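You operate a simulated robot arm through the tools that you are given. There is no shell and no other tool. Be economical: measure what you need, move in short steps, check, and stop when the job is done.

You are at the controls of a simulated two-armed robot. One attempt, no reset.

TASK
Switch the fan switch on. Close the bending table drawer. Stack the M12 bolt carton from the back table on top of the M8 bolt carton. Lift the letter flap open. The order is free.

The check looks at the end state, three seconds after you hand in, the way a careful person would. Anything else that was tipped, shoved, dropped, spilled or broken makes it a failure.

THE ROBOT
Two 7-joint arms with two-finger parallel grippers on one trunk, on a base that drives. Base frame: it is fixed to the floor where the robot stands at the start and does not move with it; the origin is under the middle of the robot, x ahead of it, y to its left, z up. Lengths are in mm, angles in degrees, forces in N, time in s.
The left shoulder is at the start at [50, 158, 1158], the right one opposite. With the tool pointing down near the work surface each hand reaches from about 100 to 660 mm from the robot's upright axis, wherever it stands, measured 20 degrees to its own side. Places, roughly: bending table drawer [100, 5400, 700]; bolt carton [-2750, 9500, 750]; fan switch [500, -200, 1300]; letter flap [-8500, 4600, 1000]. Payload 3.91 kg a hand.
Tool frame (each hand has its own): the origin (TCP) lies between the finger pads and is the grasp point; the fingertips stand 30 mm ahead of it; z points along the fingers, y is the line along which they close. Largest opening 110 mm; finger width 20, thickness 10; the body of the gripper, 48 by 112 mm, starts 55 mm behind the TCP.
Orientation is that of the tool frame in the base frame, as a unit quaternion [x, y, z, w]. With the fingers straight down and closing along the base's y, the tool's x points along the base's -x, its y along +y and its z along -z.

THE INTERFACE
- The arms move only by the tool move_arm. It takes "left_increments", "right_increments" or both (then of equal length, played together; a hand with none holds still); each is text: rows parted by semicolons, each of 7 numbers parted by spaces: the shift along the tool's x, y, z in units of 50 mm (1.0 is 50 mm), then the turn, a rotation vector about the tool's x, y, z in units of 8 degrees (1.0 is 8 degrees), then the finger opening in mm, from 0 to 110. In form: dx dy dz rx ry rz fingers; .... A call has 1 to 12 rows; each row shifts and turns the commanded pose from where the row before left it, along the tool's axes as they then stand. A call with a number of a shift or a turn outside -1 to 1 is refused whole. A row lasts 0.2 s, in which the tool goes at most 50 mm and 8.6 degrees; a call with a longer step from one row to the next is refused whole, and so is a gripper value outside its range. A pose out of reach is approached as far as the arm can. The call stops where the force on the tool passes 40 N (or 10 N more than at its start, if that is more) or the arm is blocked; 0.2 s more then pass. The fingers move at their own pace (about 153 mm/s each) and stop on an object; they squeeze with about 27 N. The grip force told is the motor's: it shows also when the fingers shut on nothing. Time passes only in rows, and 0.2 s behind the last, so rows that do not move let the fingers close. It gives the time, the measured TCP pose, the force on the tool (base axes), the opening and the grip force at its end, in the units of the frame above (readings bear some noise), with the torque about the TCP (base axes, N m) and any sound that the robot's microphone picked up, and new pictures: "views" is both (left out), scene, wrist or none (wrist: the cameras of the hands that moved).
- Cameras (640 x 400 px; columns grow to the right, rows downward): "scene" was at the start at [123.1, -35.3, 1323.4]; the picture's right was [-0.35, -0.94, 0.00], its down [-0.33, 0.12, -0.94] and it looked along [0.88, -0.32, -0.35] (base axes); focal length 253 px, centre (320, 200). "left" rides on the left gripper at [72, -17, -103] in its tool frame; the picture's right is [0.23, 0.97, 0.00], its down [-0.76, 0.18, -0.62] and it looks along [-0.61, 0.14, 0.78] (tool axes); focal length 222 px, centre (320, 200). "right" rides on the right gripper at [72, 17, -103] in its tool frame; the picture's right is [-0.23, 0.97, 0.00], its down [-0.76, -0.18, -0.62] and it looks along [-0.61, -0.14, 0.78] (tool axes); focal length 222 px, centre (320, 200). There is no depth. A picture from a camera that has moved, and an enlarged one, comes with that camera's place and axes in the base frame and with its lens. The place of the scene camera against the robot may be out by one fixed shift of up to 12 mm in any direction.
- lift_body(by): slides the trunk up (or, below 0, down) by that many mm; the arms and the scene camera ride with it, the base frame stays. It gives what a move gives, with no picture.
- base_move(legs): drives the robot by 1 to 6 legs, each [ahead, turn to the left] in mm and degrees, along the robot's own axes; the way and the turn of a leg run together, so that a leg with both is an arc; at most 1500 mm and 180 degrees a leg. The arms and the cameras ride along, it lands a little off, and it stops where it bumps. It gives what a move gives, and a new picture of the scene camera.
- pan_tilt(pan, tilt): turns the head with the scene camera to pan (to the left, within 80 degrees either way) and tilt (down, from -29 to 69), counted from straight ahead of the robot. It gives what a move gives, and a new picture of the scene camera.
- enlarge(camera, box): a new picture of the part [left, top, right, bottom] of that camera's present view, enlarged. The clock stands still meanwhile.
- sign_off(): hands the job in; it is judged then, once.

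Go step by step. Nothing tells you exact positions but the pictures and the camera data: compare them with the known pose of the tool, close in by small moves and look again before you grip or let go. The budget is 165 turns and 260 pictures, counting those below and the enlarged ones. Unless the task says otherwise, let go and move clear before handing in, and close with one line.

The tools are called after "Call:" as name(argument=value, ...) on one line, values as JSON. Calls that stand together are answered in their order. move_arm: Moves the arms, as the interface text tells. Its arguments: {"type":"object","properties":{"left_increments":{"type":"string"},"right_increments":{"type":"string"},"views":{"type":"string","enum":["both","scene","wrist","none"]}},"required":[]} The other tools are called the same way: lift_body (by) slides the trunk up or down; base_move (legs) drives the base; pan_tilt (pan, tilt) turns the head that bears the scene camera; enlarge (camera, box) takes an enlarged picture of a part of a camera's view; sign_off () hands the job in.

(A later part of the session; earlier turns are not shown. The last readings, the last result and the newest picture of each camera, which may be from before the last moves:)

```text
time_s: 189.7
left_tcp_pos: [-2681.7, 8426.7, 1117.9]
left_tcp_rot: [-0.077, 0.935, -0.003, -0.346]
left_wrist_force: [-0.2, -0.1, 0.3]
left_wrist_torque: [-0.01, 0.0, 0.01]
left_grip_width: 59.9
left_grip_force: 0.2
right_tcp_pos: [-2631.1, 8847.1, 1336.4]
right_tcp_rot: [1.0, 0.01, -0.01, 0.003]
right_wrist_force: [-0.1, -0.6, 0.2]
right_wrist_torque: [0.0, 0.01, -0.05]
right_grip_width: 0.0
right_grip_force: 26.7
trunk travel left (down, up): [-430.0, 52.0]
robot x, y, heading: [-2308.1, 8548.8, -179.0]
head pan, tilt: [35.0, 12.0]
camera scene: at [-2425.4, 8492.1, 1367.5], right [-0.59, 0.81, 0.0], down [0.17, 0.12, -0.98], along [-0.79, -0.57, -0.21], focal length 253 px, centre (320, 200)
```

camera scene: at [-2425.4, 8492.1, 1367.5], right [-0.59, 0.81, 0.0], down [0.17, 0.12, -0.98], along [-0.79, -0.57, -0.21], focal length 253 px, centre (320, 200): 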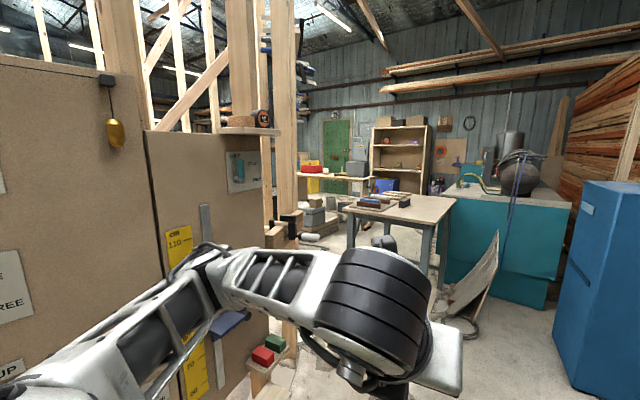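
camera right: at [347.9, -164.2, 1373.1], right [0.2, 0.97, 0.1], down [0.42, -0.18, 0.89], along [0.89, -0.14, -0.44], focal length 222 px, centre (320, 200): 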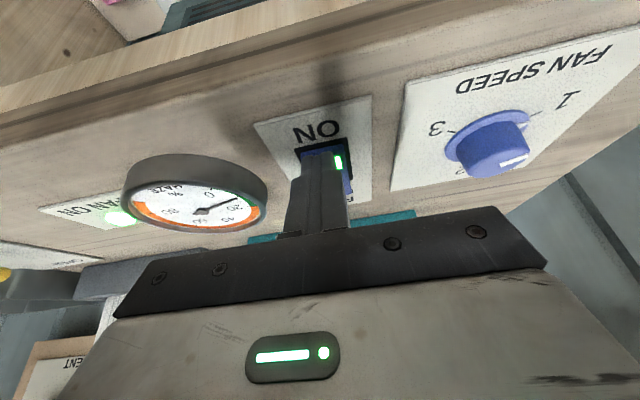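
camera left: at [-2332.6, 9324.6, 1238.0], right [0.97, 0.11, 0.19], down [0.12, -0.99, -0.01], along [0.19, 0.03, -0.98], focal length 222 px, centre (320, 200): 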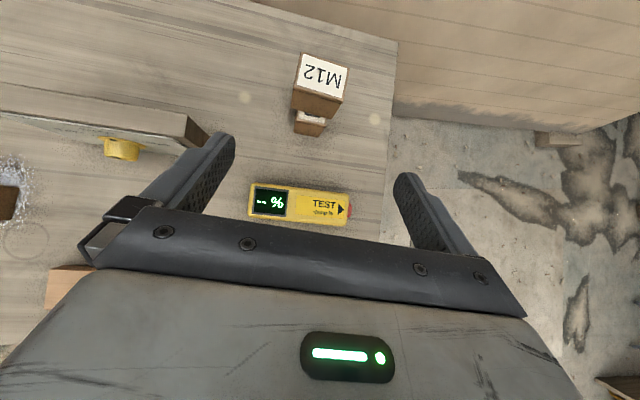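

A green door on the far wall at about [-8900,4400] is likely where the letter flap is. I'll drive a little toward the gap between the partition and the grey-legged table and look closely.

Call:
base_move(legs=[[850, 0], [0, 25]])

Call:
pan_tilt(pan=-10, tilt=25)

Call:
pan_tilt(pan=70, tilt=25)

```text
time_s: 195.4
left_tcp_pos: [-3429.0, 8256.6, 1117.8]
left_tcp_rot: [-0.282, 0.895, -0.079, -0.338]
left_wrist_force: [-0.7, -0.1, -1.0]
left_wrist_torque: [0.0, 0.02, -0.01]
left_grip_width: 60.2
left_grip_force: 0.2
right_tcp_pos: [-3565.4, 8657.0, 1337.7]
right_tcp_rot: [0.973, 0.229, -0.009, 0.005]
right_wrist_force: [-1.0, -0.2, 1.2]
right_wrist_torque: [-0.01, -0.01, -0.01]
right_grip_width: 0.1
right_grip_force: 26.9
trunk travel left (down, up): [-430.0, 52.0]
robot x, y, heading: [-3142.9, 8528.8, -153.7]
head pan, tilt: [35.0, 12.0]
camera scene: at [-3227.9, 8425.7, 1367.5], right [-0.88, 0.48, 0.0], down [0.1, 0.18, -0.98], along [-0.47, -0.86, -0.21], focal length 253 px, centre (320, 200)
```

scene: 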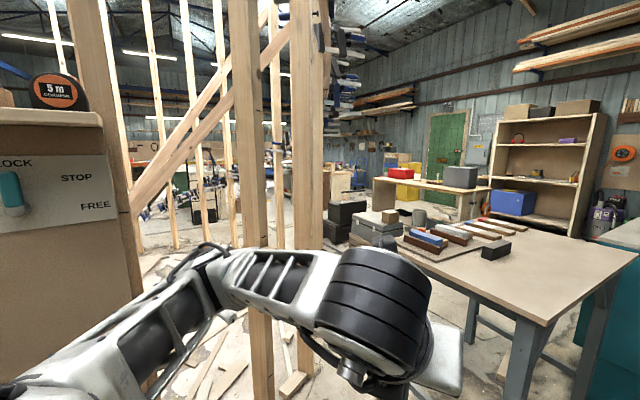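

```text
time_s: 196.6
left_tcp_pos: [-3430.5, 8255.4, 1117.6]
left_tcp_rot: [-0.281, 0.895, -0.078, -0.338]
left_wrist_force: [-0.2, -0.5, 1.1]
left_wrist_torque: [0.0, 0.02, -0.03]
left_grip_width: 60.3
left_grip_force: 0.0
right_tcp_pos: [-3564.9, 8656.2, 1337.5]
right_tcp_rot: [0.973, 0.229, -0.01, 0.005]
right_wrist_force: [-0.1, -0.4, -0.6]
right_wrist_torque: [0.02, -0.03, -0.04]
right_grip_width: 0.0
right_grip_force: 26.7
trunk travel left (down, up): [-430.0, 52.0]
robot x, y, heading: [-3141.6, 8528.4, -153.7]
head pan, tilt: [-10.0, 25.0]
camera scene: at [-3271.6, 8481.9, 1346.4], right [-0.28, 0.96, 0.0], down [0.41, 0.12, -0.91], along [-0.87, -0.25, -0.42], focal length 253 px, centre (320, 200)
```

scene: 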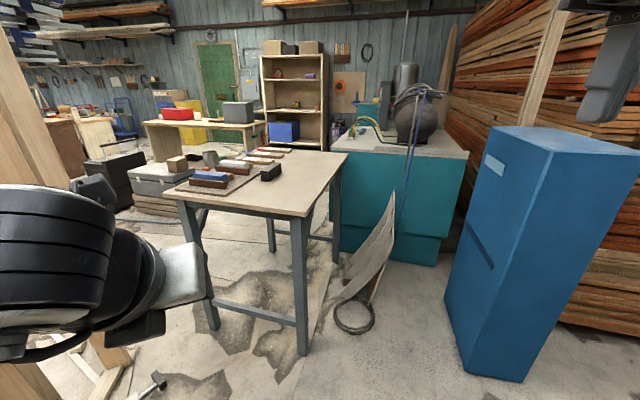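

```text
time_s: 198.1
left_tcp_pos: [-3430.0, 8254.9, 1117.4]
left_tcp_rot: [-0.281, 0.895, -0.079, -0.337]
left_wrist_force: [1.4, 0.5, -0.6]
left_wrist_torque: [-0.01, -0.01, -0.01]
left_grip_width: 60.1
left_grip_force: 0.0
right_tcp_pos: [-3564.6, 8656.5, 1338.2]
right_tcp_rot: [0.973, 0.23, -0.01, 0.005]
right_wrist_force: [0.5, 0.4, -0.4]
right_wrist_torque: [0.01, 0.03, -0.02]
right_grip_width: 0.0
right_grip_force: 27.3
trunk travel left (down, up): [-430.0, 52.0]
robot x, y, heading: [-3140.9, 8525.4, -154.0]
head pan, tilt: [70.0, 25.0]
camera scene: at [-3173.2, 8416.2, 1346.4], right [-0.99, -0.11, 0.0], down [-0.05, 0.42, -0.91], along [0.1, -0.9, -0.42], focal length 253 px, centre (320, 200)
```

scene: 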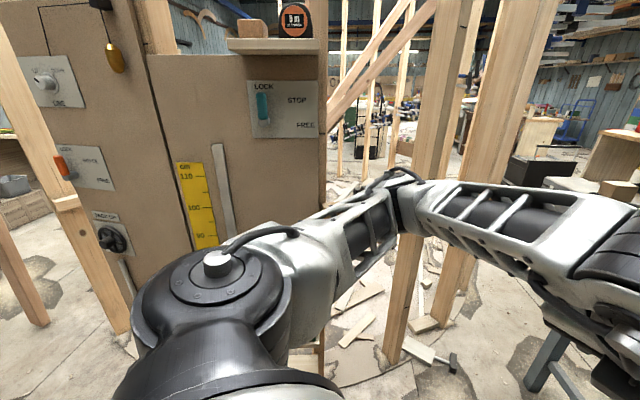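

The gap there is too narrow and littered, so I'll go back along the corridor and look for an opening toward -x around y≈4000, past the red table.

Call:
base_move(legs=[[0, 154], [1300, 0], [1230, 0], [0, -90], [1500, 0]])

Call:
base_move(legs=[[1500, 0], [1400, 0]])

Call:
pan_tilt(pan=-70, tilt=15)

```text
time_s: 227.6
left_tcp_pos: [-629.8, 6380.4, 1117.9]
left_tcp_rot: [0.686, -0.639, 0.236, 0.255]
left_wrist_force: [-1.2, -0.5, -0.7]
left_wrist_torque: [-0.01, -0.01, 0.01]
left_grip_width: 59.9
left_grip_force: 0.0
right_tcp_pos: [-1041.1, 6469.7, 1338.7]
right_tcp_rot: [0.733, 0.68, -0.006, 0.009]
right_wrist_force: [0.1, 0.3, 0.9]
right_wrist_torque: [-0.01, -0.01, 0.0]
right_grip_width: 0.0
right_grip_force: 27.4
trunk travel left (down, up): [-430.0, 52.0]
robot x, y, heading: [-721.1, 6765.6, -94.5]
head pan, tilt: [70.0, 25.0]
camera scene: at [-640.2, 6685.2, 1346.4], right [-0.42, -0.91, 0.0], down [-0.38, 0.18, -0.91], along [0.82, -0.38, -0.42], focal length 253 px, centre (320, 200)
```

scene: 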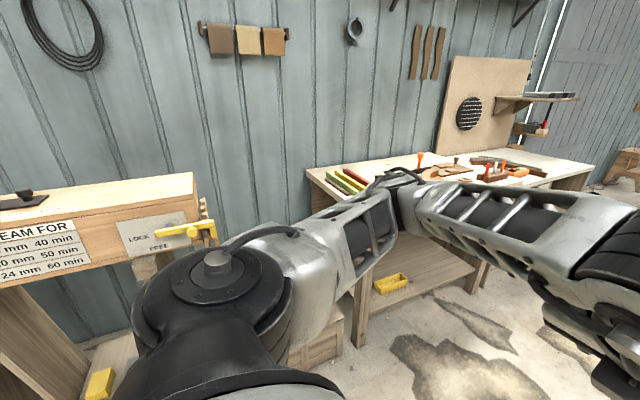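

```text
time_s: 231.4
left_tcp_pos: [-671.3, 5716.9, 1113.7]
left_tcp_rot: [0.688, -0.639, 0.228, 0.258]
left_wrist_force: [-0.5, -0.7, 0.0]
left_wrist_torque: [0.02, -0.01, -0.04]
left_grip_width: 59.8
left_grip_force: 0.1
right_tcp_pos: [-1074.4, 5804.5, 1342.5]
right_tcp_rot: [0.731, 0.682, -0.019, -0.011]
right_wrist_force: [0.3, 0.3, 0.3]
right_wrist_torque: [-0.01, -0.03, 0.0]
right_grip_width: 0.0
right_grip_force: 27.3
trunk travel left (down, up): [-430.0, 52.0]
robot x, y, heading: [-770.0, 6108.8, -94.3]
head pan, tilt: [70.0, 25.0]
stopped in leg 1: the robot was blocked; the commanded pose is now the measured one
camera scene: at [-673.6, 6019.2, 1344.7], right [-0.41, -0.91, 0.0], down [-0.4, 0.18, -0.9], along [0.82, -0.37, -0.44], focal length 253 px, centre (320, 200)
```

scene: 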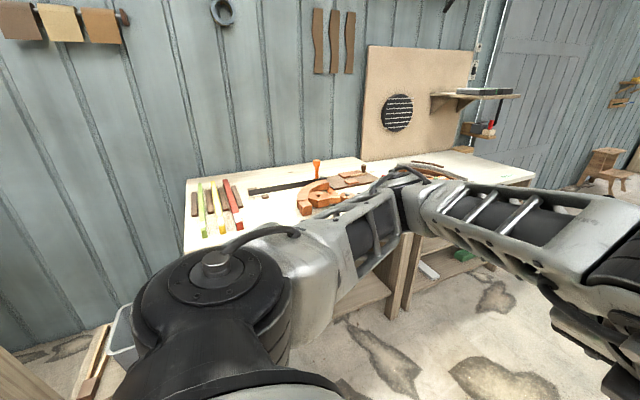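

```text
time_s: 233.7
left_tcp_pos: [-671.1, 5715.4, 1111.8]
left_tcp_rot: [0.688, -0.64, 0.226, 0.257]
left_wrist_force: [0.3, 0.1, -0.3]
left_wrist_torque: [0.02, -0.04, 0.03]
left_grip_width: 59.9
left_grip_force: 0.1
right_tcp_pos: [-1074.7, 5802.8, 1340.7]
right_tcp_rot: [0.731, 0.682, -0.019, -0.01]
right_wrist_force: [-0.6, 0.0, -0.3]
right_wrist_torque: [-0.02, -0.02, -0.02]
right_grip_width: 0.0
right_grip_force: 27.0
trunk travel left (down, up): [-430.0, 52.0]
robot x, y, heading: [-768.5, 6109.4, -94.5]
head pan, tilt: [-70.0, 15.0]
camera scene: at [-847.4, 6031.6, 1363.4], right [-0.27, 0.96, 0.01], down [0.23, 0.08, -0.97], along [-0.94, -0.25, -0.25], focal length 253 px, centre (320, 200)
```

scene: 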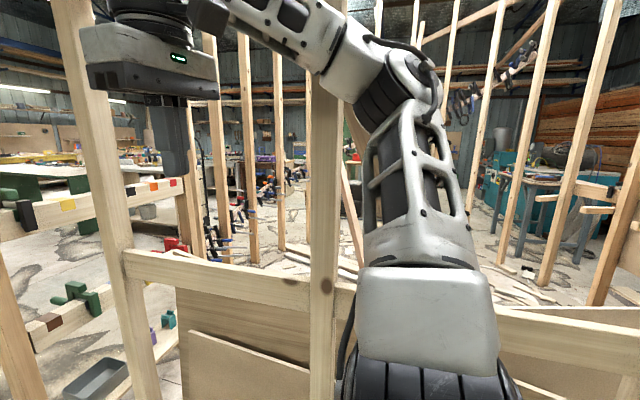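

The robot stopped because its right elbow touched the wooden frame after I drifted to x≈-770. I'll back up straight first.

Call:
base_move(legs=[[-250, 0]])

Call:
enlarge(camera="right", box=[0, 0, 640, 400])

```text
time_s: 235.5
left_tcp_pos: [-662.6, 5972.9, 1116.5]
left_tcp_rot: [0.687, -0.638, 0.236, 0.254]
left_wrist_force: [0.1, 0.1, 0.5]
left_wrist_torque: [0.0, 0.02, 0.03]
left_grip_width: 60.2
left_grip_force: 0.0
right_tcp_pos: [-1074.5, 6061.2, 1339.0]
right_tcp_rot: [0.731, 0.682, -0.013, 0.004]
right_wrist_force: [0.3, 0.0, 0.5]
right_wrist_torque: [0.0, 0.0, 0.02]
right_grip_width: 0.0
right_grip_force: 27.1
trunk travel left (down, up): [-430.0, 52.0]
robot x, y, heading: [-746.4, 6357.2, -94.3]
head pan, tilt: [-70.0, 15.0]
camera scene: at [-846.0, 6290.8, 1362.7], right [-0.27, 0.96, 0.0], down [0.25, 0.07, -0.97], along [-0.93, -0.26, -0.26], focal length 253 px, centre (320, 200)
```

scene: 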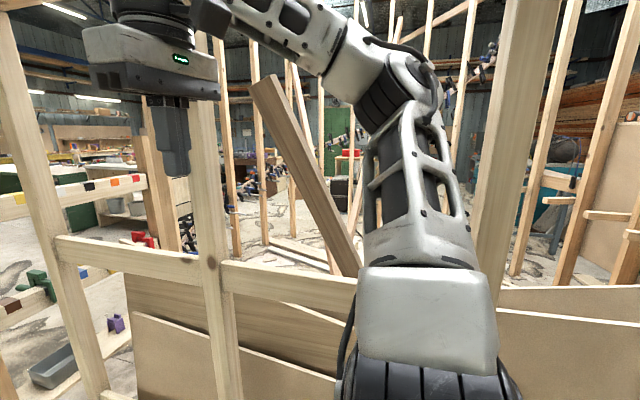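

```text
1.00 times, centred on (320, 200) of right (not enlarged: the box is as wide or as high as the picture)
camera zoom: at [-1050.2, 6134.8, 1440.2], right [0.96, -0.29, -0.01], down [-0.22, -0.73, 0.64], along [-0.19, -0.61, -0.77], focal length 222 px, centre (320, 200)
```

zoom: 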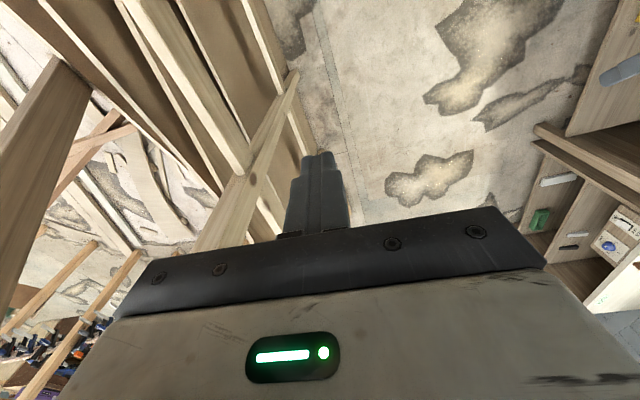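

The right hand is close to a stud, so I'll bring it inward, then turn left and drive diagonally away from the frame.

Call:
move_arm(right_increments="0 0.8 0 0 0 0 0; 0 0.8 0 0 0 0 0; 0 0.8 0 0 0 0 0", views="none")

Call:
base_move(legs=[[0, 26], [600, 0]])

```text
time_s: 236.3
left_tcp_pos: [-662.6, 5973.0, 1117.4]
left_tcp_rot: [0.687, -0.639, 0.235, 0.255]
left_wrist_force: [0.2, 0.6, -0.8]
left_wrist_torque: [0.01, 0.02, -0.04]
left_grip_width: 60.1
left_grip_force: 0.1
right_tcp_pos: [-954.4, 6052.9, 1332.3]
right_tcp_rot: [0.732, 0.682, -0.013, 0.002]
right_wrist_force: [-0.1, -0.1, 0.0]
right_wrist_torque: [0.0, 0.01, 0.02]
right_grip_width: 0.0
right_grip_force: 27.3
trunk travel left (down, up): [-430.0, 52.0]
robot x, y, heading: [-746.5, 6354.6, -94.4]
head pan, tilt: [-70.0, 15.0]
```

```text
time_s: 241.1
left_tcp_pos: [-269.9, 5468.7, 1117.9]
left_tcp_rot: [0.813, -0.467, 0.287, 0.195]
left_wrist_force: [0.0, -0.2, 0.3]
left_wrist_torque: [0.02, 0.03, 0.01]
left_grip_width: 59.9
left_grip_force: 0.0
right_tcp_pos: [-567.9, 5411.5, 1331.5]
right_tcp_rot: [0.558, 0.83, -0.012, 0.006]
right_wrist_force: [-0.3, 0.1, 0.3]
right_wrist_torque: [0.04, 0.03, 0.01]
right_grip_width: 0.0
right_grip_force: 26.7
trunk travel left (down, up): [-430.0, 52.0]
robot x, y, heading: [-515.4, 5776.3, -68.5]
head pan, tilt: [-70.0, 15.0]
camera scene: at [-574.9, 5675.1, 1362.6], right [-0.67, 0.75, 0.0], down [0.19, 0.17, -0.97], along [-0.72, -0.64, -0.26], focal length 253 px, centre (320, 200)
```

scene: 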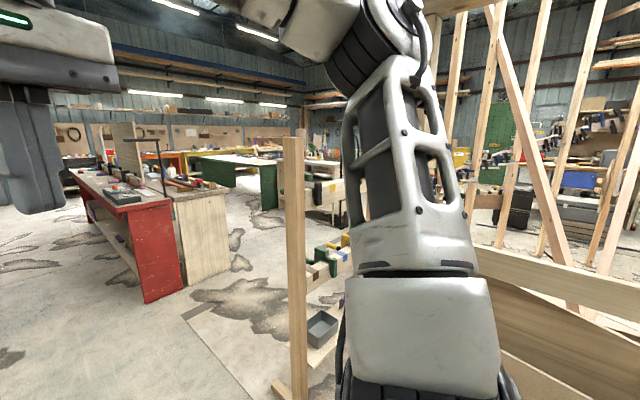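

There is an opening between the red table's end and the clamp rack. I'll drive to y≈4000 and look west.

Call:
base_move(legs=[[0, -21], [1400, 0], [300, 0], [0, -60]])

Call:
pan_tilt(pan=-20, tilt=20)

```text
time_s: 253.5
left_tcp_pos: [-703.6, 3767.7, 1117.9]
left_tcp_rot: [-0.338, 0.875, -0.101, -0.331]
left_wrist_force: [0.1, 0.5, 0.2]
left_wrist_torque: [-0.02, -0.01, 0.02]
left_grip_width: 60.1
left_grip_force: 0.2
right_tcp_pos: [-822.1, 4047.8, 1331.2]
right_tcp_rot: [0.956, 0.293, -0.012, -0.003]
right_wrist_force: [0.1, -0.4, -0.1]
right_wrist_torque: [0.01, -0.04, 0.02]
right_grip_width: 0.0
right_grip_force: 26.6
trunk travel left (down, up): [-430.0, 52.0]
robot x, y, heading: [-452.9, 4072.6, -146.5]
head pan, tilt: [-70.0, 15.0]
camera scene: at [-566.3, 4103.2, 1362.6], right [0.59, 0.81, 0.0], down [0.21, -0.15, -0.97], along [-0.78, 0.57, -0.26], focal length 253 px, centre (320, 200)
```

scene: 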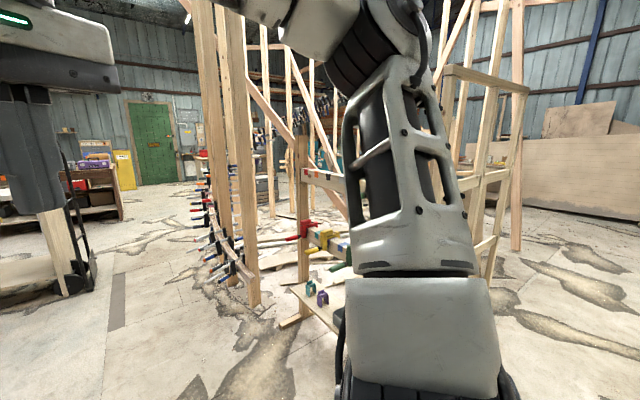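

```text
time_s: 254.7
left_tcp_pos: [-705.2, 3768.0, 1116.3]
left_tcp_rot: [-0.337, 0.875, -0.102, -0.332]
left_wrist_force: [-0.3, -0.2, 0.0]
left_wrist_torque: [0.0, -0.01, 0.03]
left_grip_width: 59.9
left_grip_force: 0.0
right_tcp_pos: [-822.3, 4049.2, 1331.6]
right_tcp_rot: [0.956, 0.293, -0.013, -0.003]
right_wrist_force: [-0.5, -0.2, 1.0]
right_wrist_torque: [0.01, -0.01, 0.01]
right_grip_width: 0.1
right_grip_force: 27.0
trunk travel left (down, up): [-430.0, 52.0]
robot x, y, heading: [-458.9, 4070.5, -146.2]
head pan, tilt: [-20.0, 20.0]
camera scene: at [-581.5, 4025.7, 1354.5], right [-0.24, 0.97, 0.0], down [0.33, 0.08, -0.94], along [-0.91, -0.22, -0.34], focal length 253 px, centre (320, 200)
```

scene: 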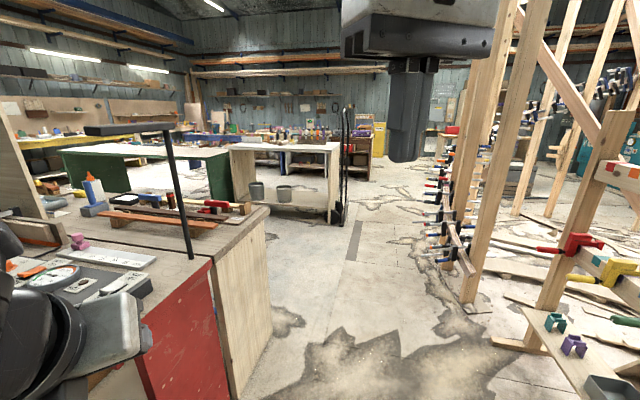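

The green door is reachable along an aisle at y≈3950 between the tables and the clamp studs. I'll raise the trunk for clearance and drive west in short legs.

Call:
lift_body(by=50)

Call:
base_move(legs=[[0, -30], [900, 0]])

Call:
pan_tilt(pan=0, tilt=20)

```text
time_s: 255.6
left_tcp_pos: [-704.5, 3769.4, 1167.3]
left_tcp_rot: [-0.338, 0.875, -0.101, -0.332]
left_wrist_force: [0.2, -0.9, 0.2]
left_wrist_torque: [0.0, 0.0, -0.01]
left_grip_width: 60.1
left_grip_force: 0.1
right_tcp_pos: [-821.7, 4047.2, 1381.0]
right_tcp_rot: [0.956, 0.292, -0.013, -0.002]
right_wrist_force: [0.1, -0.1, 0.1]
right_wrist_torque: [-0.04, -0.01, 0.01]
right_grip_width: 0.0
right_grip_force: 27.1
trunk travel left (down, up): [-480.0, 2.0]
robot x, y, heading: [-452.4, 4074.1, -146.2]
head pan, tilt: [-20.0, 20.0]
```

```text
time_s: 261.9
left_tcp_pos: [-1746.7, 3891.4, 1167.1]
left_tcp_rot: [-0.092, 0.933, -0.008, -0.347]
left_wrist_force: [-0.4, 0.3, -0.5]
left_wrist_torque: [0.0, -0.03, 0.01]
left_grip_width: 60.0
left_grip_force: 0.0
right_tcp_pos: [-1703.4, 4193.1, 1381.6]
right_tcp_rot: [1.0, 0.027, -0.011, -0.006]
right_wrist_force: [0.0, -0.4, -0.3]
right_wrist_torque: [0.03, 0.01, -0.01]
right_grip_width: 0.0
right_grip_force: 26.6
trunk travel left (down, up): [-480.0, 2.0]
robot x, y, heading: [-1373.4, 4024.8, -177.2]
head pan, tilt: [-20.0, 20.0]
camera scene: at [-1507.6, 4047.0, 1404.5], right [0.3, 0.95, 0.0], down [0.33, -0.1, -0.94], along [-0.9, 0.28, -0.34], focal length 253 px, centre (320, 200)
```

scene: 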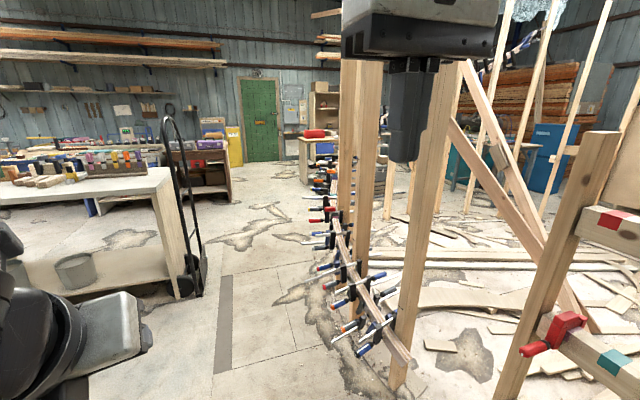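

```text
time_s: 262.8
left_tcp_pos: [-1746.5, 3892.1, 1167.4]
left_tcp_rot: [-0.091, 0.934, -0.008, -0.347]
left_wrist_force: [-0.5, -0.1, 0.2]
left_wrist_torque: [-0.04, 0.04, 0.0]
left_grip_width: 59.9
left_grip_force: 0.1
right_tcp_pos: [-1703.3, 4191.7, 1382.9]
right_tcp_rot: [1.0, 0.027, -0.011, -0.007]
right_wrist_force: [-0.6, 0.0, -0.6]
right_wrist_torque: [-0.01, 0.02, 0.02]
right_grip_width: 0.0
right_grip_force: 26.9
trunk travel left (down, up): [-480.0, 2.0]
robot x, y, heading: [-1377.8, 4022.9, -177.1]
head pan, tilt: [0.0, 20.0]
camera scene: at [-1511.5, 4015.1, 1404.5], right [-0.05, 1.0, 0.0], down [0.34, 0.02, -0.94], along [-0.94, -0.04, -0.34], focal length 253 px, centre (320, 200)
```

scene: 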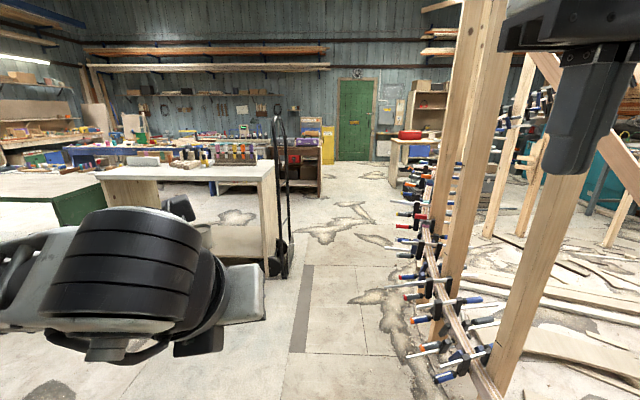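

A tall hand truck stands at the left at y≈3620, so I'll extend the left arm forward to bring its elbow inward before passing.

Call:
move_arm(left_increments="0.74 0 0.64 0 0 0 60; 0.74 0 0.64 0 0 0 60; 0.74 0 0.64 0 0 0 60; 0.74 0 0.64 0 0 0 60; 0.74 0 0.64 0 0 0 60; 0.74 0 0.64 0 0 0 60; 0 0 0 0 0 0 60", views="scene")

Call:
pan_tilt(pan=40, tilt=30)

```text
time_s: 264.4
left_tcp_pos: [-2038.5, 3839.4, 1167.3]
left_tcp_rot: [-0.09, 0.933, -0.007, -0.347]
left_wrist_force: [-0.9, -0.2, 0.1]
left_wrist_torque: [0.0, 0.0, -0.01]
left_grip_width: 59.7
left_grip_force: 0.0
right_tcp_pos: [-1702.8, 4192.8, 1382.3]
right_tcp_rot: [1.0, 0.028, -0.011, -0.006]
right_wrist_force: [0.0, -0.7, -0.9]
right_wrist_torque: [0.03, 0.01, -0.01]
right_grip_width: 0.0
right_grip_force: 27.3
trunk travel left (down, up): [-480.0, 2.0]
robot x, y, heading: [-1376.8, 4026.7, -177.4]
head pan, tilt: [0.0, 20.0]
camera scene: at [-1511.1, 4014.7, 1404.6], right [-0.05, 1.0, 0.0], down [0.34, 0.02, -0.94], along [-0.94, -0.04, -0.34], focal length 253 px, centre (320, 200)
```

scene: 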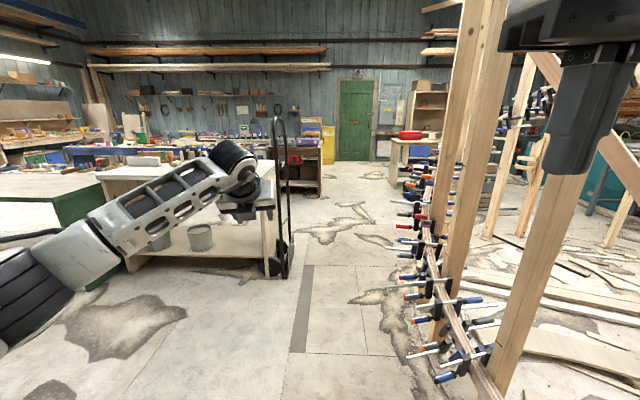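

```text
time_s: 265.4
left_tcp_pos: [-2037.4, 3838.8, 1168.1]
left_tcp_rot: [-0.092, 0.934, -0.009, -0.346]
left_wrist_force: [-0.6, -0.7, -0.6]
left_wrist_torque: [-0.02, 0.01, 0.02]
left_grip_width: 60.1
left_grip_force: 0.0
right_tcp_pos: [-1703.1, 4192.1, 1381.4]
right_tcp_rot: [1.0, 0.026, -0.011, -0.006]
right_wrist_force: [-0.3, -0.4, -0.5]
right_wrist_torque: [-0.01, 0.0, -0.01]
right_grip_width: 0.0
right_grip_force: 26.8
trunk travel left (down, up): [-480.0, 2.0]
robot x, y, heading: [-1371.5, 4024.9, -177.1]
head pan, tilt: [40.0, 30.0]
camera scene: at [-1485.0, 3958.1, 1388.5], right [-0.68, 0.74, 0.0], down [0.37, 0.34, -0.87], along [-0.64, -0.59, -0.5], focal length 253 px, centre (320, 200)
```

scene: 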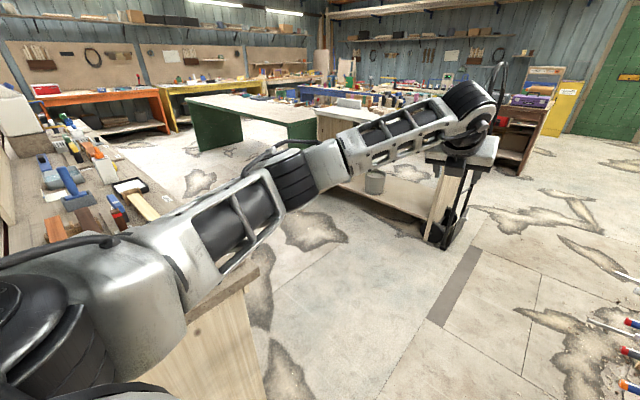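

I'll bring the left hand further inward and angle slightly right, passing the hand truck at y≈4070.

Call:
move_arm(left_increments="0 0.9 0 0 0 0 60; 0 0.9 0 0 0 0 60; 0 0.9 0 0 0 0 60", views="none")

Call:
base_move(legs=[[0, -5], [1100, 0]])

Call:
pan_tilt(pan=0, tilt=30)

```text
time_s: 266.2
left_tcp_pos: [-2058.2, 3973.2, 1172.4]
left_tcp_rot: [-0.091, 0.933, -0.008, -0.347]
left_wrist_force: [-0.3, -0.2, 0.2]
left_wrist_torque: [0.03, -0.01, 0.0]
left_grip_width: 60.3
left_grip_force: 0.1
right_tcp_pos: [-1702.8, 4194.6, 1381.6]
right_tcp_rot: [1.0, 0.027, -0.011, -0.004]
right_wrist_force: [-0.1, -0.1, 0.0]
right_wrist_torque: [-0.02, 0.03, 0.0]
right_grip_width: 0.0
right_grip_force: 27.1
trunk travel left (down, up): [-480.0, 2.0]
robot x, y, heading: [-1373.4, 4023.2, -177.4]
head pan, tilt: [40.0, 30.0]
```

```text
time_s: 272.2
left_tcp_pos: [-3128.2, 4057.7, 1172.6]
left_tcp_rot: [-0.057, 0.936, 0.005, -0.347]
left_wrist_force: [0.7, 0.2, -0.7]
left_wrist_torque: [-0.04, 0.01, 0.04]
left_grip_width: 60.2
left_grip_force: 0.1
right_tcp_pos: [-2757.3, 4249.8, 1381.1]
right_tcp_rot: [1.0, -0.01, -0.012, -0.006]
right_wrist_force: [-0.3, -0.1, 0.1]
right_wrist_torque: [0.01, -0.01, 0.0]
right_grip_width: 0.0
right_grip_force: 26.9
trunk travel left (down, up): [-480.0, 2.0]
robot x, y, heading: [-2440.8, 4060.0, 178.8]
head pan, tilt: [40.0, 30.0]
camera scene: at [-2556.6, 4000.5, 1388.4], right [-0.62, 0.78, 0.0], down [0.39, 0.31, -0.87], along [-0.68, -0.54, -0.5], focal length 253 px, centre (320, 200)
```

scene: 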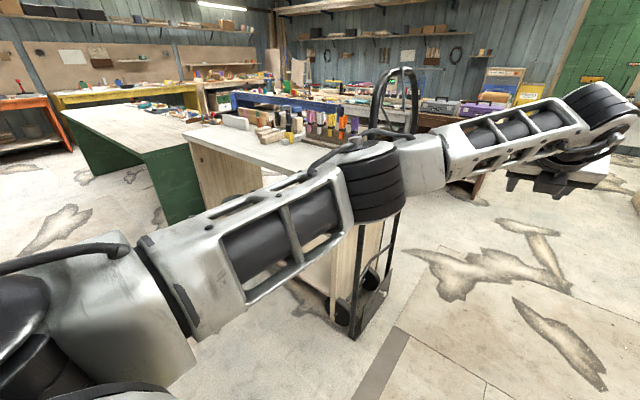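

```text
time_s: 273.3
left_tcp_pos: [-3129.6, 4056.7, 1172.2]
left_tcp_rot: [-0.057, 0.936, 0.005, -0.346]
left_wrist_force: [-1.5, 0.8, 0.5]
left_wrist_torque: [0.04, -0.03, 0.03]
left_grip_width: 60.1
left_grip_force: 0.0
right_tcp_pos: [-2756.9, 4249.2, 1382.1]
right_tcp_rot: [1.0, -0.01, -0.011, -0.006]
right_wrist_force: [-0.1, 0.6, -0.2]
right_wrist_torque: [0.03, -0.05, 0.01]
right_grip_width: 0.1
right_grip_force: 27.0
trunk travel left (down, up): [-480.0, 2.0]
robot x, y, heading: [-2439.4, 4060.6, 178.8]
head pan, tilt: [0.0, 30.0]
camera scene: at [-2576.0, 4059.0, 1388.5], right [0.03, 1.0, 0.0], down [0.5, -0.01, -0.87], along [-0.87, 0.02, -0.5], focal length 253 px, centre (320, 200)
```

scene: 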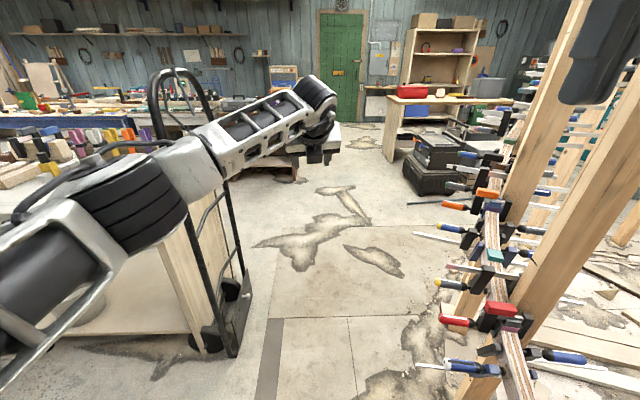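

The passage looks clear with about 100+ mm to each side. I'll steer slightly left and go 1300 mm.

Call:
base_move(legs=[[0, 3], [700, 0], [700, 0]])

```text
time_s: 281.0
left_tcp_pos: [-4520.8, 3969.3, 1172.5]
left_tcp_rot: [-0.082, 0.934, -0.005, -0.347]
left_wrist_force: [0.0, -0.6, -0.2]
left_wrist_torque: [0.0, 0.01, -0.01]
left_grip_width: 59.8
left_grip_force: 0.0
right_tcp_pos: [-4160.4, 4184.8, 1381.8]
right_tcp_rot: [1.0, 0.017, -0.012, -0.006]
right_wrist_force: [0.0, -0.1, 0.2]
right_wrist_torque: [0.04, -0.02, 0.03]
right_grip_width: 0.1
right_grip_force: 26.8
trunk travel left (down, up): [-480.0, 2.0]
robot x, y, heading: [-3834.1, 4006.8, -178.6]
head pan, tilt: [0.0, 30.0]
camera scene: at [-3969.7, 4002.8, 1388.4], right [-0.03, 1.0, 0.0], down [0.5, 0.01, -0.87], along [-0.87, -0.02, -0.5], focal length 253 px, centre (320, 200)
```

scene: 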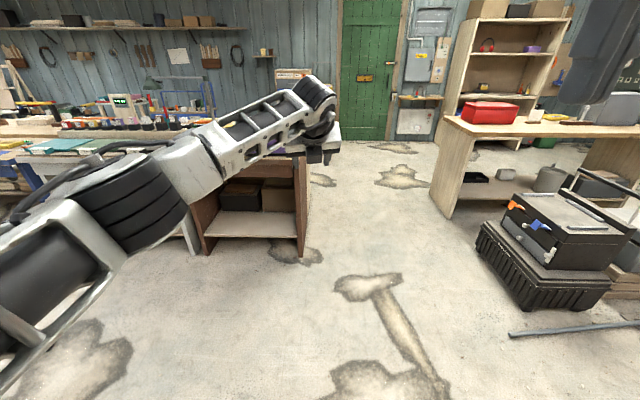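

I'm through the gap. The green door with a brass letter flap is ahead, near [-8600,4620,1050], so I'll drive toward it.

Call:
base_move(legs=[[0, -9.5], [1500, 0], [1500, 0], [500, 0]])

Call:
pan_tilt(pan=0, tilt=15)

```text
time_s: 298.6
left_tcp_pos: [-7969.1, 4626.7, 1171.9]
left_tcp_rot: [0.001, 0.938, 0.026, -0.346]
left_wrist_force: [0.1, -0.5, -0.7]
left_wrist_torque: [0.0, 0.0, -0.01]
left_grip_width: 60.1
left_grip_force: 0.1
right_tcp_pos: [-7574.9, 4773.5, 1382.3]
right_tcp_rot: [0.997, -0.071, -0.011, -0.007]
right_wrist_force: [-0.7, 0.5, -0.2]
right_wrist_torque: [-0.02, -0.02, -0.02]
right_grip_width: 0.0
right_grip_force: 26.9
trunk travel left (down, up): [-480.0, 2.0]
robot x, y, heading: [-7285.1, 4545.5, 171.4]
head pan, tilt: [0.0, 30.0]
camera scene: at [-7419.8, 4560.5, 1388.4], right [0.15, 0.99, 0.0], down [0.49, -0.07, -0.87], along [-0.86, 0.13, -0.5], focal length 253 px, centre (320, 200)
```

scene: 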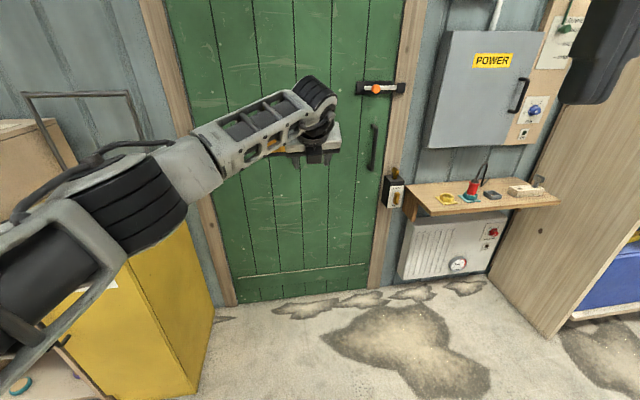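

```text
time_s: 299.4
left_tcp_pos: [-7968.1, 4627.7, 1172.2]
left_tcp_rot: [0.001, 0.938, 0.026, -0.347]
left_wrist_force: [0.3, -1.1, 0.9]
left_wrist_torque: [-0.02, -0.01, 0.04]
left_grip_width: 60.0
left_grip_force: 0.1
right_tcp_pos: [-7575.4, 4773.7, 1382.0]
right_tcp_rot: [0.997, -0.072, -0.012, -0.008]
right_wrist_force: [0.1, -0.7, -0.7]
right_wrist_torque: [-0.04, 0.0, -0.01]
right_grip_width: 0.0
right_grip_force: 27.3
trunk travel left (down, up): [-480.0, 2.0]
robot x, y, heading: [-7284.8, 4544.9, 171.7]
head pan, tilt: [0.0, 15.0]
camera scene: at [-7422.3, 4560.9, 1412.6], right [0.15, 0.99, 0.0], down [0.26, -0.04, -0.97], along [-0.95, 0.14, -0.26], focal length 253 px, centre (320, 200)
```

scene: 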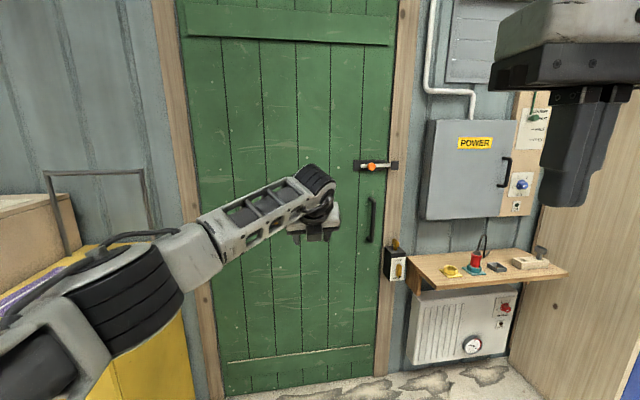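

The left hand hides the flap. I'll pull it back to see.

Call:
move_arm(left_increments="-0.74 -0.2 -0.64 0 0 0 60; -0.74 -0.2 -0.64 0 0 0 60; -0.74 -0.2 -0.64 0 0 0 60; -0.74 -0.2 -0.64 0 0 0 60; -0.74 -0.2 -0.64 0 0 0 60; -0.74 -0.2 -0.64 0 0 0 60; 0 -0.8 0 0 0 0 60", views="scene")

Call:
enlarge(camera="scene", box=[220, 180, 380, 280])

```text
time_s: 301.0
left_tcp_pos: [-7676.8, 4521.0, 1169.8]
left_tcp_rot: [0.0, 0.938, 0.027, -0.346]
left_wrist_force: [-0.2, -0.6, -0.3]
left_wrist_torque: [0.02, 0.0, -0.03]
left_grip_width: 60.3
left_grip_force: 0.0
right_tcp_pos: [-7576.8, 4770.7, 1381.7]
right_tcp_rot: [0.997, -0.072, -0.011, -0.008]
right_wrist_force: [-0.8, -0.1, -1.1]
right_wrist_torque: [0.05, 0.02, -0.01]
right_grip_width: 0.2
right_grip_force: 26.8
trunk travel left (down, up): [-480.0, 2.0]
robot x, y, heading: [-7289.8, 4544.6, 171.3]
head pan, tilt: [0.0, 15.0]
camera scene: at [-7422.7, 4559.2, 1412.6], right [0.15, 0.99, 0.0], down [0.26, -0.04, -0.97], along [-0.96, 0.14, -0.26], focal length 253 px, centre (320, 200)
```

scene: 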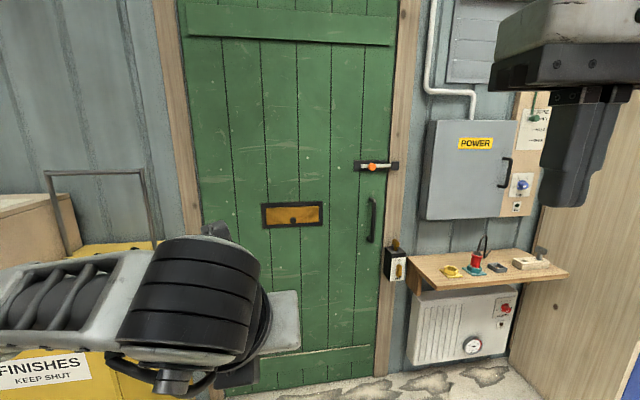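

```text
4.00 times, centred on (300, 230) of scene
camera zoom: at [-7422.7, 4559.2, 1412.6], right [0.15, 0.99, 0.0], down [0.26, -0.04, -0.97], along [-0.96, 0.14, -0.26], focal length 1011 px, centre (400, 80)
```

zoom: 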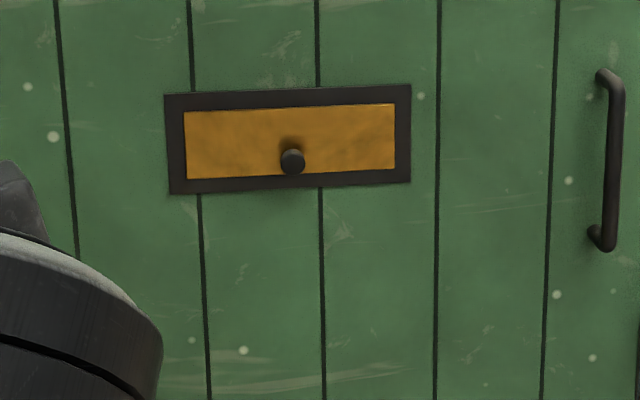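

The brass flap has a small knob near its lower edge, at roughly [-8550,4597,1015], and hinges at the top. I'll drive up, square to the door, and lower the trunk.

Call:
base_move(legs=[[560, 0], [0, 8.5]])

Call:
lift_body(by=-110)

Call:
pan_tilt(pan=0, tilt=20)

Call:
enlarge(camera="scene", box=[200, 140, 360, 240])

```text
time_s: 304.9
left_tcp_pos: [-8229.4, 4552.1, 1169.4]
left_tcp_rot: [-0.067, 0.935, 0.001, -0.347]
left_wrist_force: [0.5, 0.3, -0.3]
left_wrist_torque: [0.03, -0.01, -0.01]
left_grip_width: 60.1
left_grip_force: 0.1
right_tcp_pos: [-8163.9, 4815.1, 1382.5]
right_tcp_rot: [1.0, 0.001, -0.012, -0.006]
right_wrist_force: [0.3, 0.2, -0.1]
right_wrist_torque: [-0.01, -0.05, 0.01]
right_grip_width: 0.0
right_grip_force: 27.2
trunk travel left (down, up): [-480.0, 2.0]
robot x, y, heading: [-7844.5, 4629.3, 179.8]
head pan, tilt: [0.0, 15.0]
camera scene: at [-7983.2, 4626.8, 1412.7], right [0.0, 1.0, 0.0], down [0.26, 0.0, -0.97], along [-0.97, 0.0, -0.26], focal length 253 px, centre (320, 200)
```

scene: 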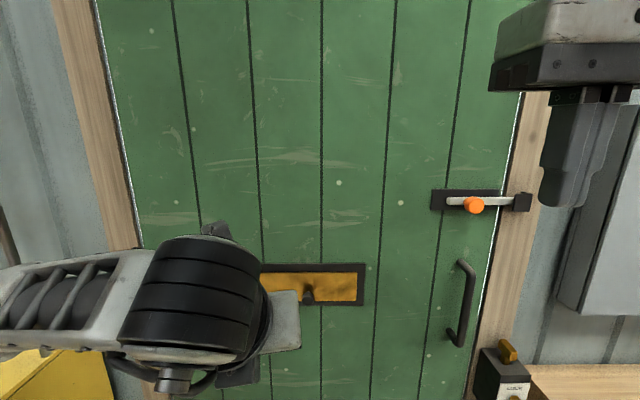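

```text
time_s: 306.3
left_tcp_pos: [-8229.6, 4551.5, 1058.8]
left_tcp_rot: [-0.067, 0.935, 0.0, -0.347]
left_wrist_force: [0.4, 0.0, -0.2]
left_wrist_torque: [0.01, -0.02, 0.0]
left_grip_width: 60.1
left_grip_force: 0.0
right_tcp_pos: [-8164.8, 4815.8, 1271.8]
right_tcp_rot: [1.0, 0.001, -0.012, -0.005]
right_wrist_force: [-0.4, 0.4, 0.5]
right_wrist_torque: [-0.02, -0.01, -0.01]
right_grip_width: 0.0
right_grip_force: 26.6
trunk travel left (down, up): [-370.0, 112.0]
robot x, y, heading: [-7844.5, 4627.3, 180.0]
head pan, tilt: [0.0, 15.0]
```

```text
time_s: 306.9
left_tcp_pos: [-8230.0, 4552.8, 1058.9]
left_tcp_rot: [-0.067, 0.936, 0.001, -0.347]
left_wrist_force: [0.8, 0.5, 0.8]
left_wrist_torque: [-0.03, -0.06, 0.0]
left_grip_width: 59.8
left_grip_force: 0.1
right_tcp_pos: [-8164.4, 4813.7, 1272.5]
right_tcp_rot: [1.0, 0.0, -0.013, -0.005]
right_wrist_force: [0.2, 0.3, 0.1]
right_wrist_torque: [0.01, -0.01, 0.01]
right_grip_width: 0.0
right_grip_force: 26.9
trunk travel left (down, up): [-370.0, 112.0]
robot x, y, heading: [-7842.4, 4631.8, 179.7]
head pan, tilt: [0.0, 20.0]
camera scene: at [-7982.9, 4627.3, 1294.5], right [0.0, 1.0, 0.0], down [0.34, 0.0, -0.94], along [-0.94, 0.0, -0.34], focal length 253 px, centre (320, 200)
```

scene: 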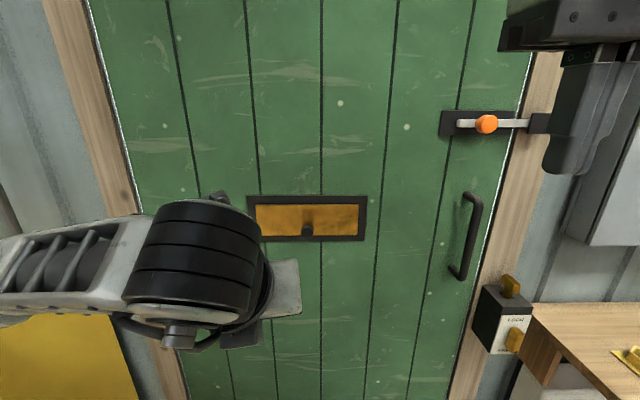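

```text
4.00 times, centred on (280, 190) of scene
camera zoom: at [-7982.9, 4627.3, 1294.5], right [0.0, 1.0, 0.0], down [0.34, 0.0, -0.94], along [-0.94, 0.0, -0.34], focal length 1011 px, centre (480, 240)
```

zoom: 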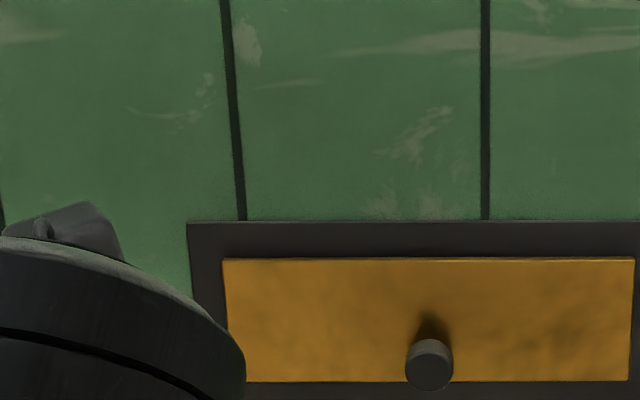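

The knob triangulates to about [-8490,4598,1037] and the flap spans z 1016–1093. I'll tilt the left hand toward horizontal and straighten its yaw before approaching.

Call:
move_arm(left_increments="0 0 0 0 1 0.3 60; 0 0 0 0 1 0.3 60; 0 0 0 0 0.5 0.4 60; 0 0 0 0 0 0 60", views="wrist")

```text
time_s: 307.9
left_tcp_pos: [-8229.5, 4552.8, 1059.3]
left_tcp_rot: [-0.002, 0.863, -0.038, -0.503]
left_wrist_force: [0.1, 0.5, -0.4]
left_wrist_torque: [0.01, 0.02, -0.02]
left_grip_width: 60.0
left_grip_force: 0.1
right_tcp_pos: [-8163.8, 4814.0, 1272.2]
right_tcp_rot: [1.0, 0.0, -0.013, -0.006]
right_wrist_force: [-0.3, -0.6, 0.3]
right_wrist_torque: [-0.02, -0.02, 0.01]
right_grip_width: 0.0
right_grip_force: 26.6
trunk travel left (down, up): [-370.0, 112.0]
robot x, y, heading: [-7846.7, 4628.6, 179.5]
head pan, tilt: [0.0, 20.0]
camera left: at [-8175.5, 4545.1, 1173.4], right [-0.15, 0.98, 0.14], down [0.91, 0.19, -0.37], along [-0.39, 0.07, -0.92], focal length 222 px, centre (320, 200)
```

left: 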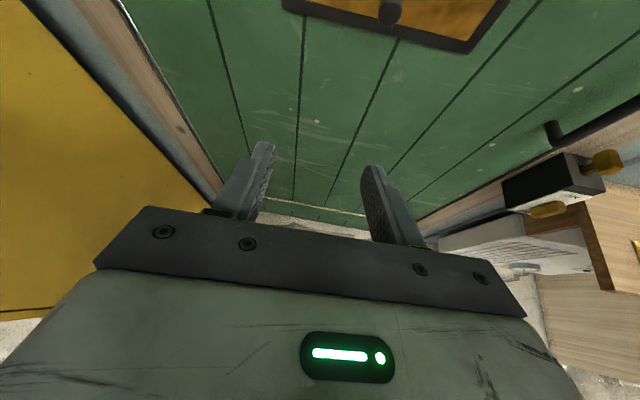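

The wrist view agrees on the knob position. I'll move to a pre-grasp about 90 mm short.

Call:
move_arm(left_increments="0.54 0.26 0.66 0 0 0 60; 0.54 0.26 0.66 0 0 0 60; 0.54 0.26 0.66 0 0 0 60; 0.54 0.26 0.66 0 0 0 60; 0 0 0 0 0 0 60")

```text
time_s: 309.1
left_tcp_pos: [-8400.4, 4601.2, 1086.4]
left_tcp_rot: [-0.002, 0.864, -0.037, -0.502]
left_wrist_force: [-0.8, 0.4, -0.3]
left_wrist_torque: [0.01, -0.01, -0.02]
left_grip_width: 60.0
left_grip_force: 0.0
right_tcp_pos: [-8164.7, 4814.6, 1272.1]
right_tcp_rot: [1.0, 0.001, -0.013, -0.006]
right_wrist_force: [0.4, -0.8, 0.0]
right_wrist_torque: [-0.01, 0.02, -0.03]
right_grip_width: 0.0
right_grip_force: 26.8
trunk travel left (down, up): [-370.0, 112.0]
robot x, y, heading: [-7845.0, 4633.0, 179.9]
head pan, tilt: [0.0, 20.0]
camera scene: at [-7982.8, 4627.1, 1294.5], right [0.0, 1.0, 0.0], down [0.34, 0.0, -0.94], along [-0.94, 0.0, -0.34], focal length 253 px, centre (320, 200)
camera left: at [-8347.2, 4593.1, 1200.5], right [-0.15, 0.98, 0.14], down [0.91, 0.19, -0.37], along [-0.39, 0.07, -0.92], focal length 222 px, centre (320, 200)
```

scene: 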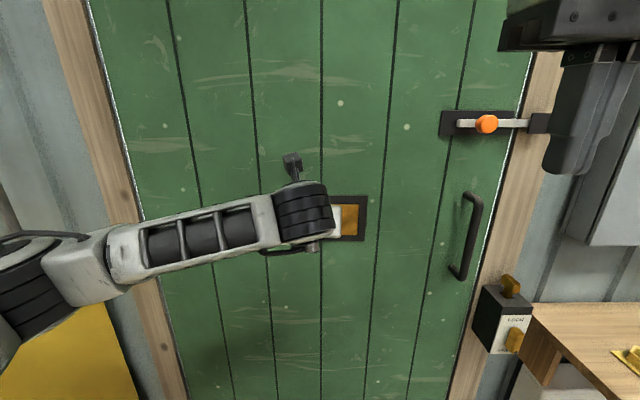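
left: 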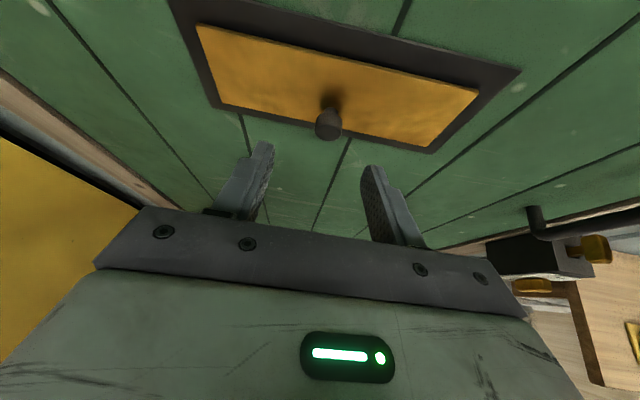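

The knob is at about [-8495,4601,1031]. I'll go 60 mm along the fingers and look again.

Call:
move_arm(left_increments="0.025 0.05 0.6 0 0 0 60; 0.025 0.05 0.6 0 0 0 60; 0 0 0 0 0 0 60", views="wrist")

```text
time_s: 309.9
left_tcp_pos: [-8453.0, 4602.4, 1059.7]
left_tcp_rot: [0.0, 0.864, -0.036, -0.503]
left_wrist_force: [-0.1, 0.8, 0.2]
left_wrist_torque: [0.01, -0.02, 0.02]
left_grip_width: 60.0
left_grip_force: 0.0
right_tcp_pos: [-8164.7, 4815.7, 1272.4]
right_tcp_rot: [1.0, 0.0, -0.012, -0.006]
right_wrist_force: [0.4, 0.3, -0.9]
right_wrist_torque: [0.02, 0.01, 0.02]
right_grip_width: 0.1
right_grip_force: 27.3
trunk travel left (down, up): [-370.0, 112.0]
robot x, y, heading: [-7848.6, 4629.5, 179.6]
head pan, tilt: [0.0, 20.0]
camera left: at [-8399.0, 4594.4, 1174.6], right [-0.15, 0.98, 0.14], down [0.91, 0.19, -0.37], along [-0.39, 0.07, -0.92], focal length 222 px, centre (320, 200)
```

left: 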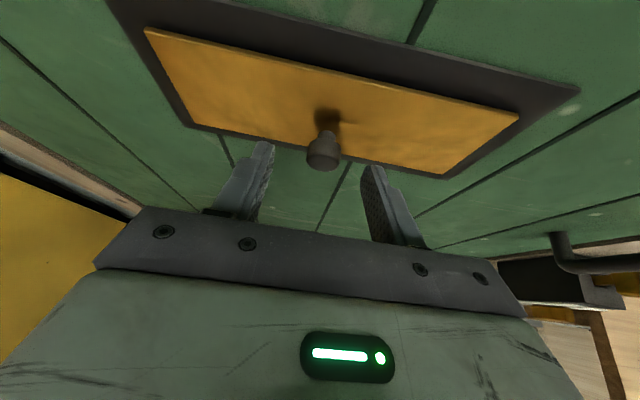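

Two wrist views fix the knob tip at [-8496,4602,1031], protruding about 30 mm. I'll advance 46 mm and close on it.

Call:
move_arm(left_increments="0.02 0.04 0.46 0 0 0 60; 0.02 0.04 0.46 0 0 0 60; 0 0 0 0 0 0 60; 0 0 0 0 0 0 15; 0 0 0 0 0 0 15; 0 0 0 0 0 0 15", views="wrist")

```text
time_s: 311.3
left_tcp_pos: [-8490.5, 4604.4, 1039.1]
left_tcp_rot: [0.0, 0.863, -0.036, -0.503]
left_wrist_force: [24.5, 7.3, -1.7]
left_wrist_torque: [0.18, -0.01, -0.53]
left_grip_width: 27.3
left_grip_force: 44.7
right_tcp_pos: [-8162.4, 4814.6, 1272.9]
right_tcp_rot: [1.0, 0.001, -0.013, -0.006]
right_wrist_force: [0.5, -0.3, 0.6]
right_wrist_torque: [0.04, 0.03, -0.01]
right_grip_width: 0.0
right_grip_force: 27.0
trunk travel left (down, up): [-370.0, 112.0]
robot x, y, heading: [-7841.3, 4628.7, 179.9]
head pan, tilt: [0.0, 20.0]
camera left: at [-8436.2, 4596.7, 1153.5], right [-0.15, 0.98, 0.14], down [0.91, 0.19, -0.37], along [-0.39, 0.07, -0.92], focal length 222 px, centre (320, 200)
```

left: 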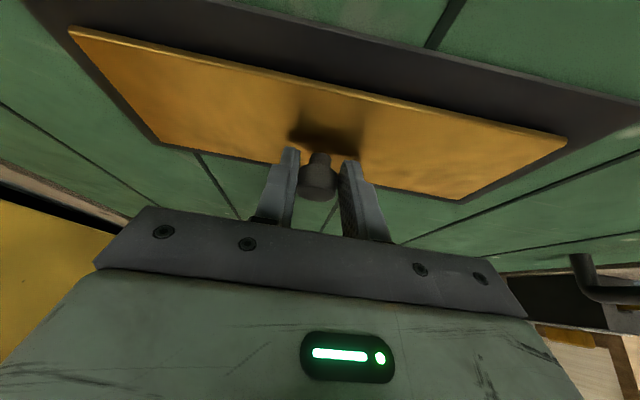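

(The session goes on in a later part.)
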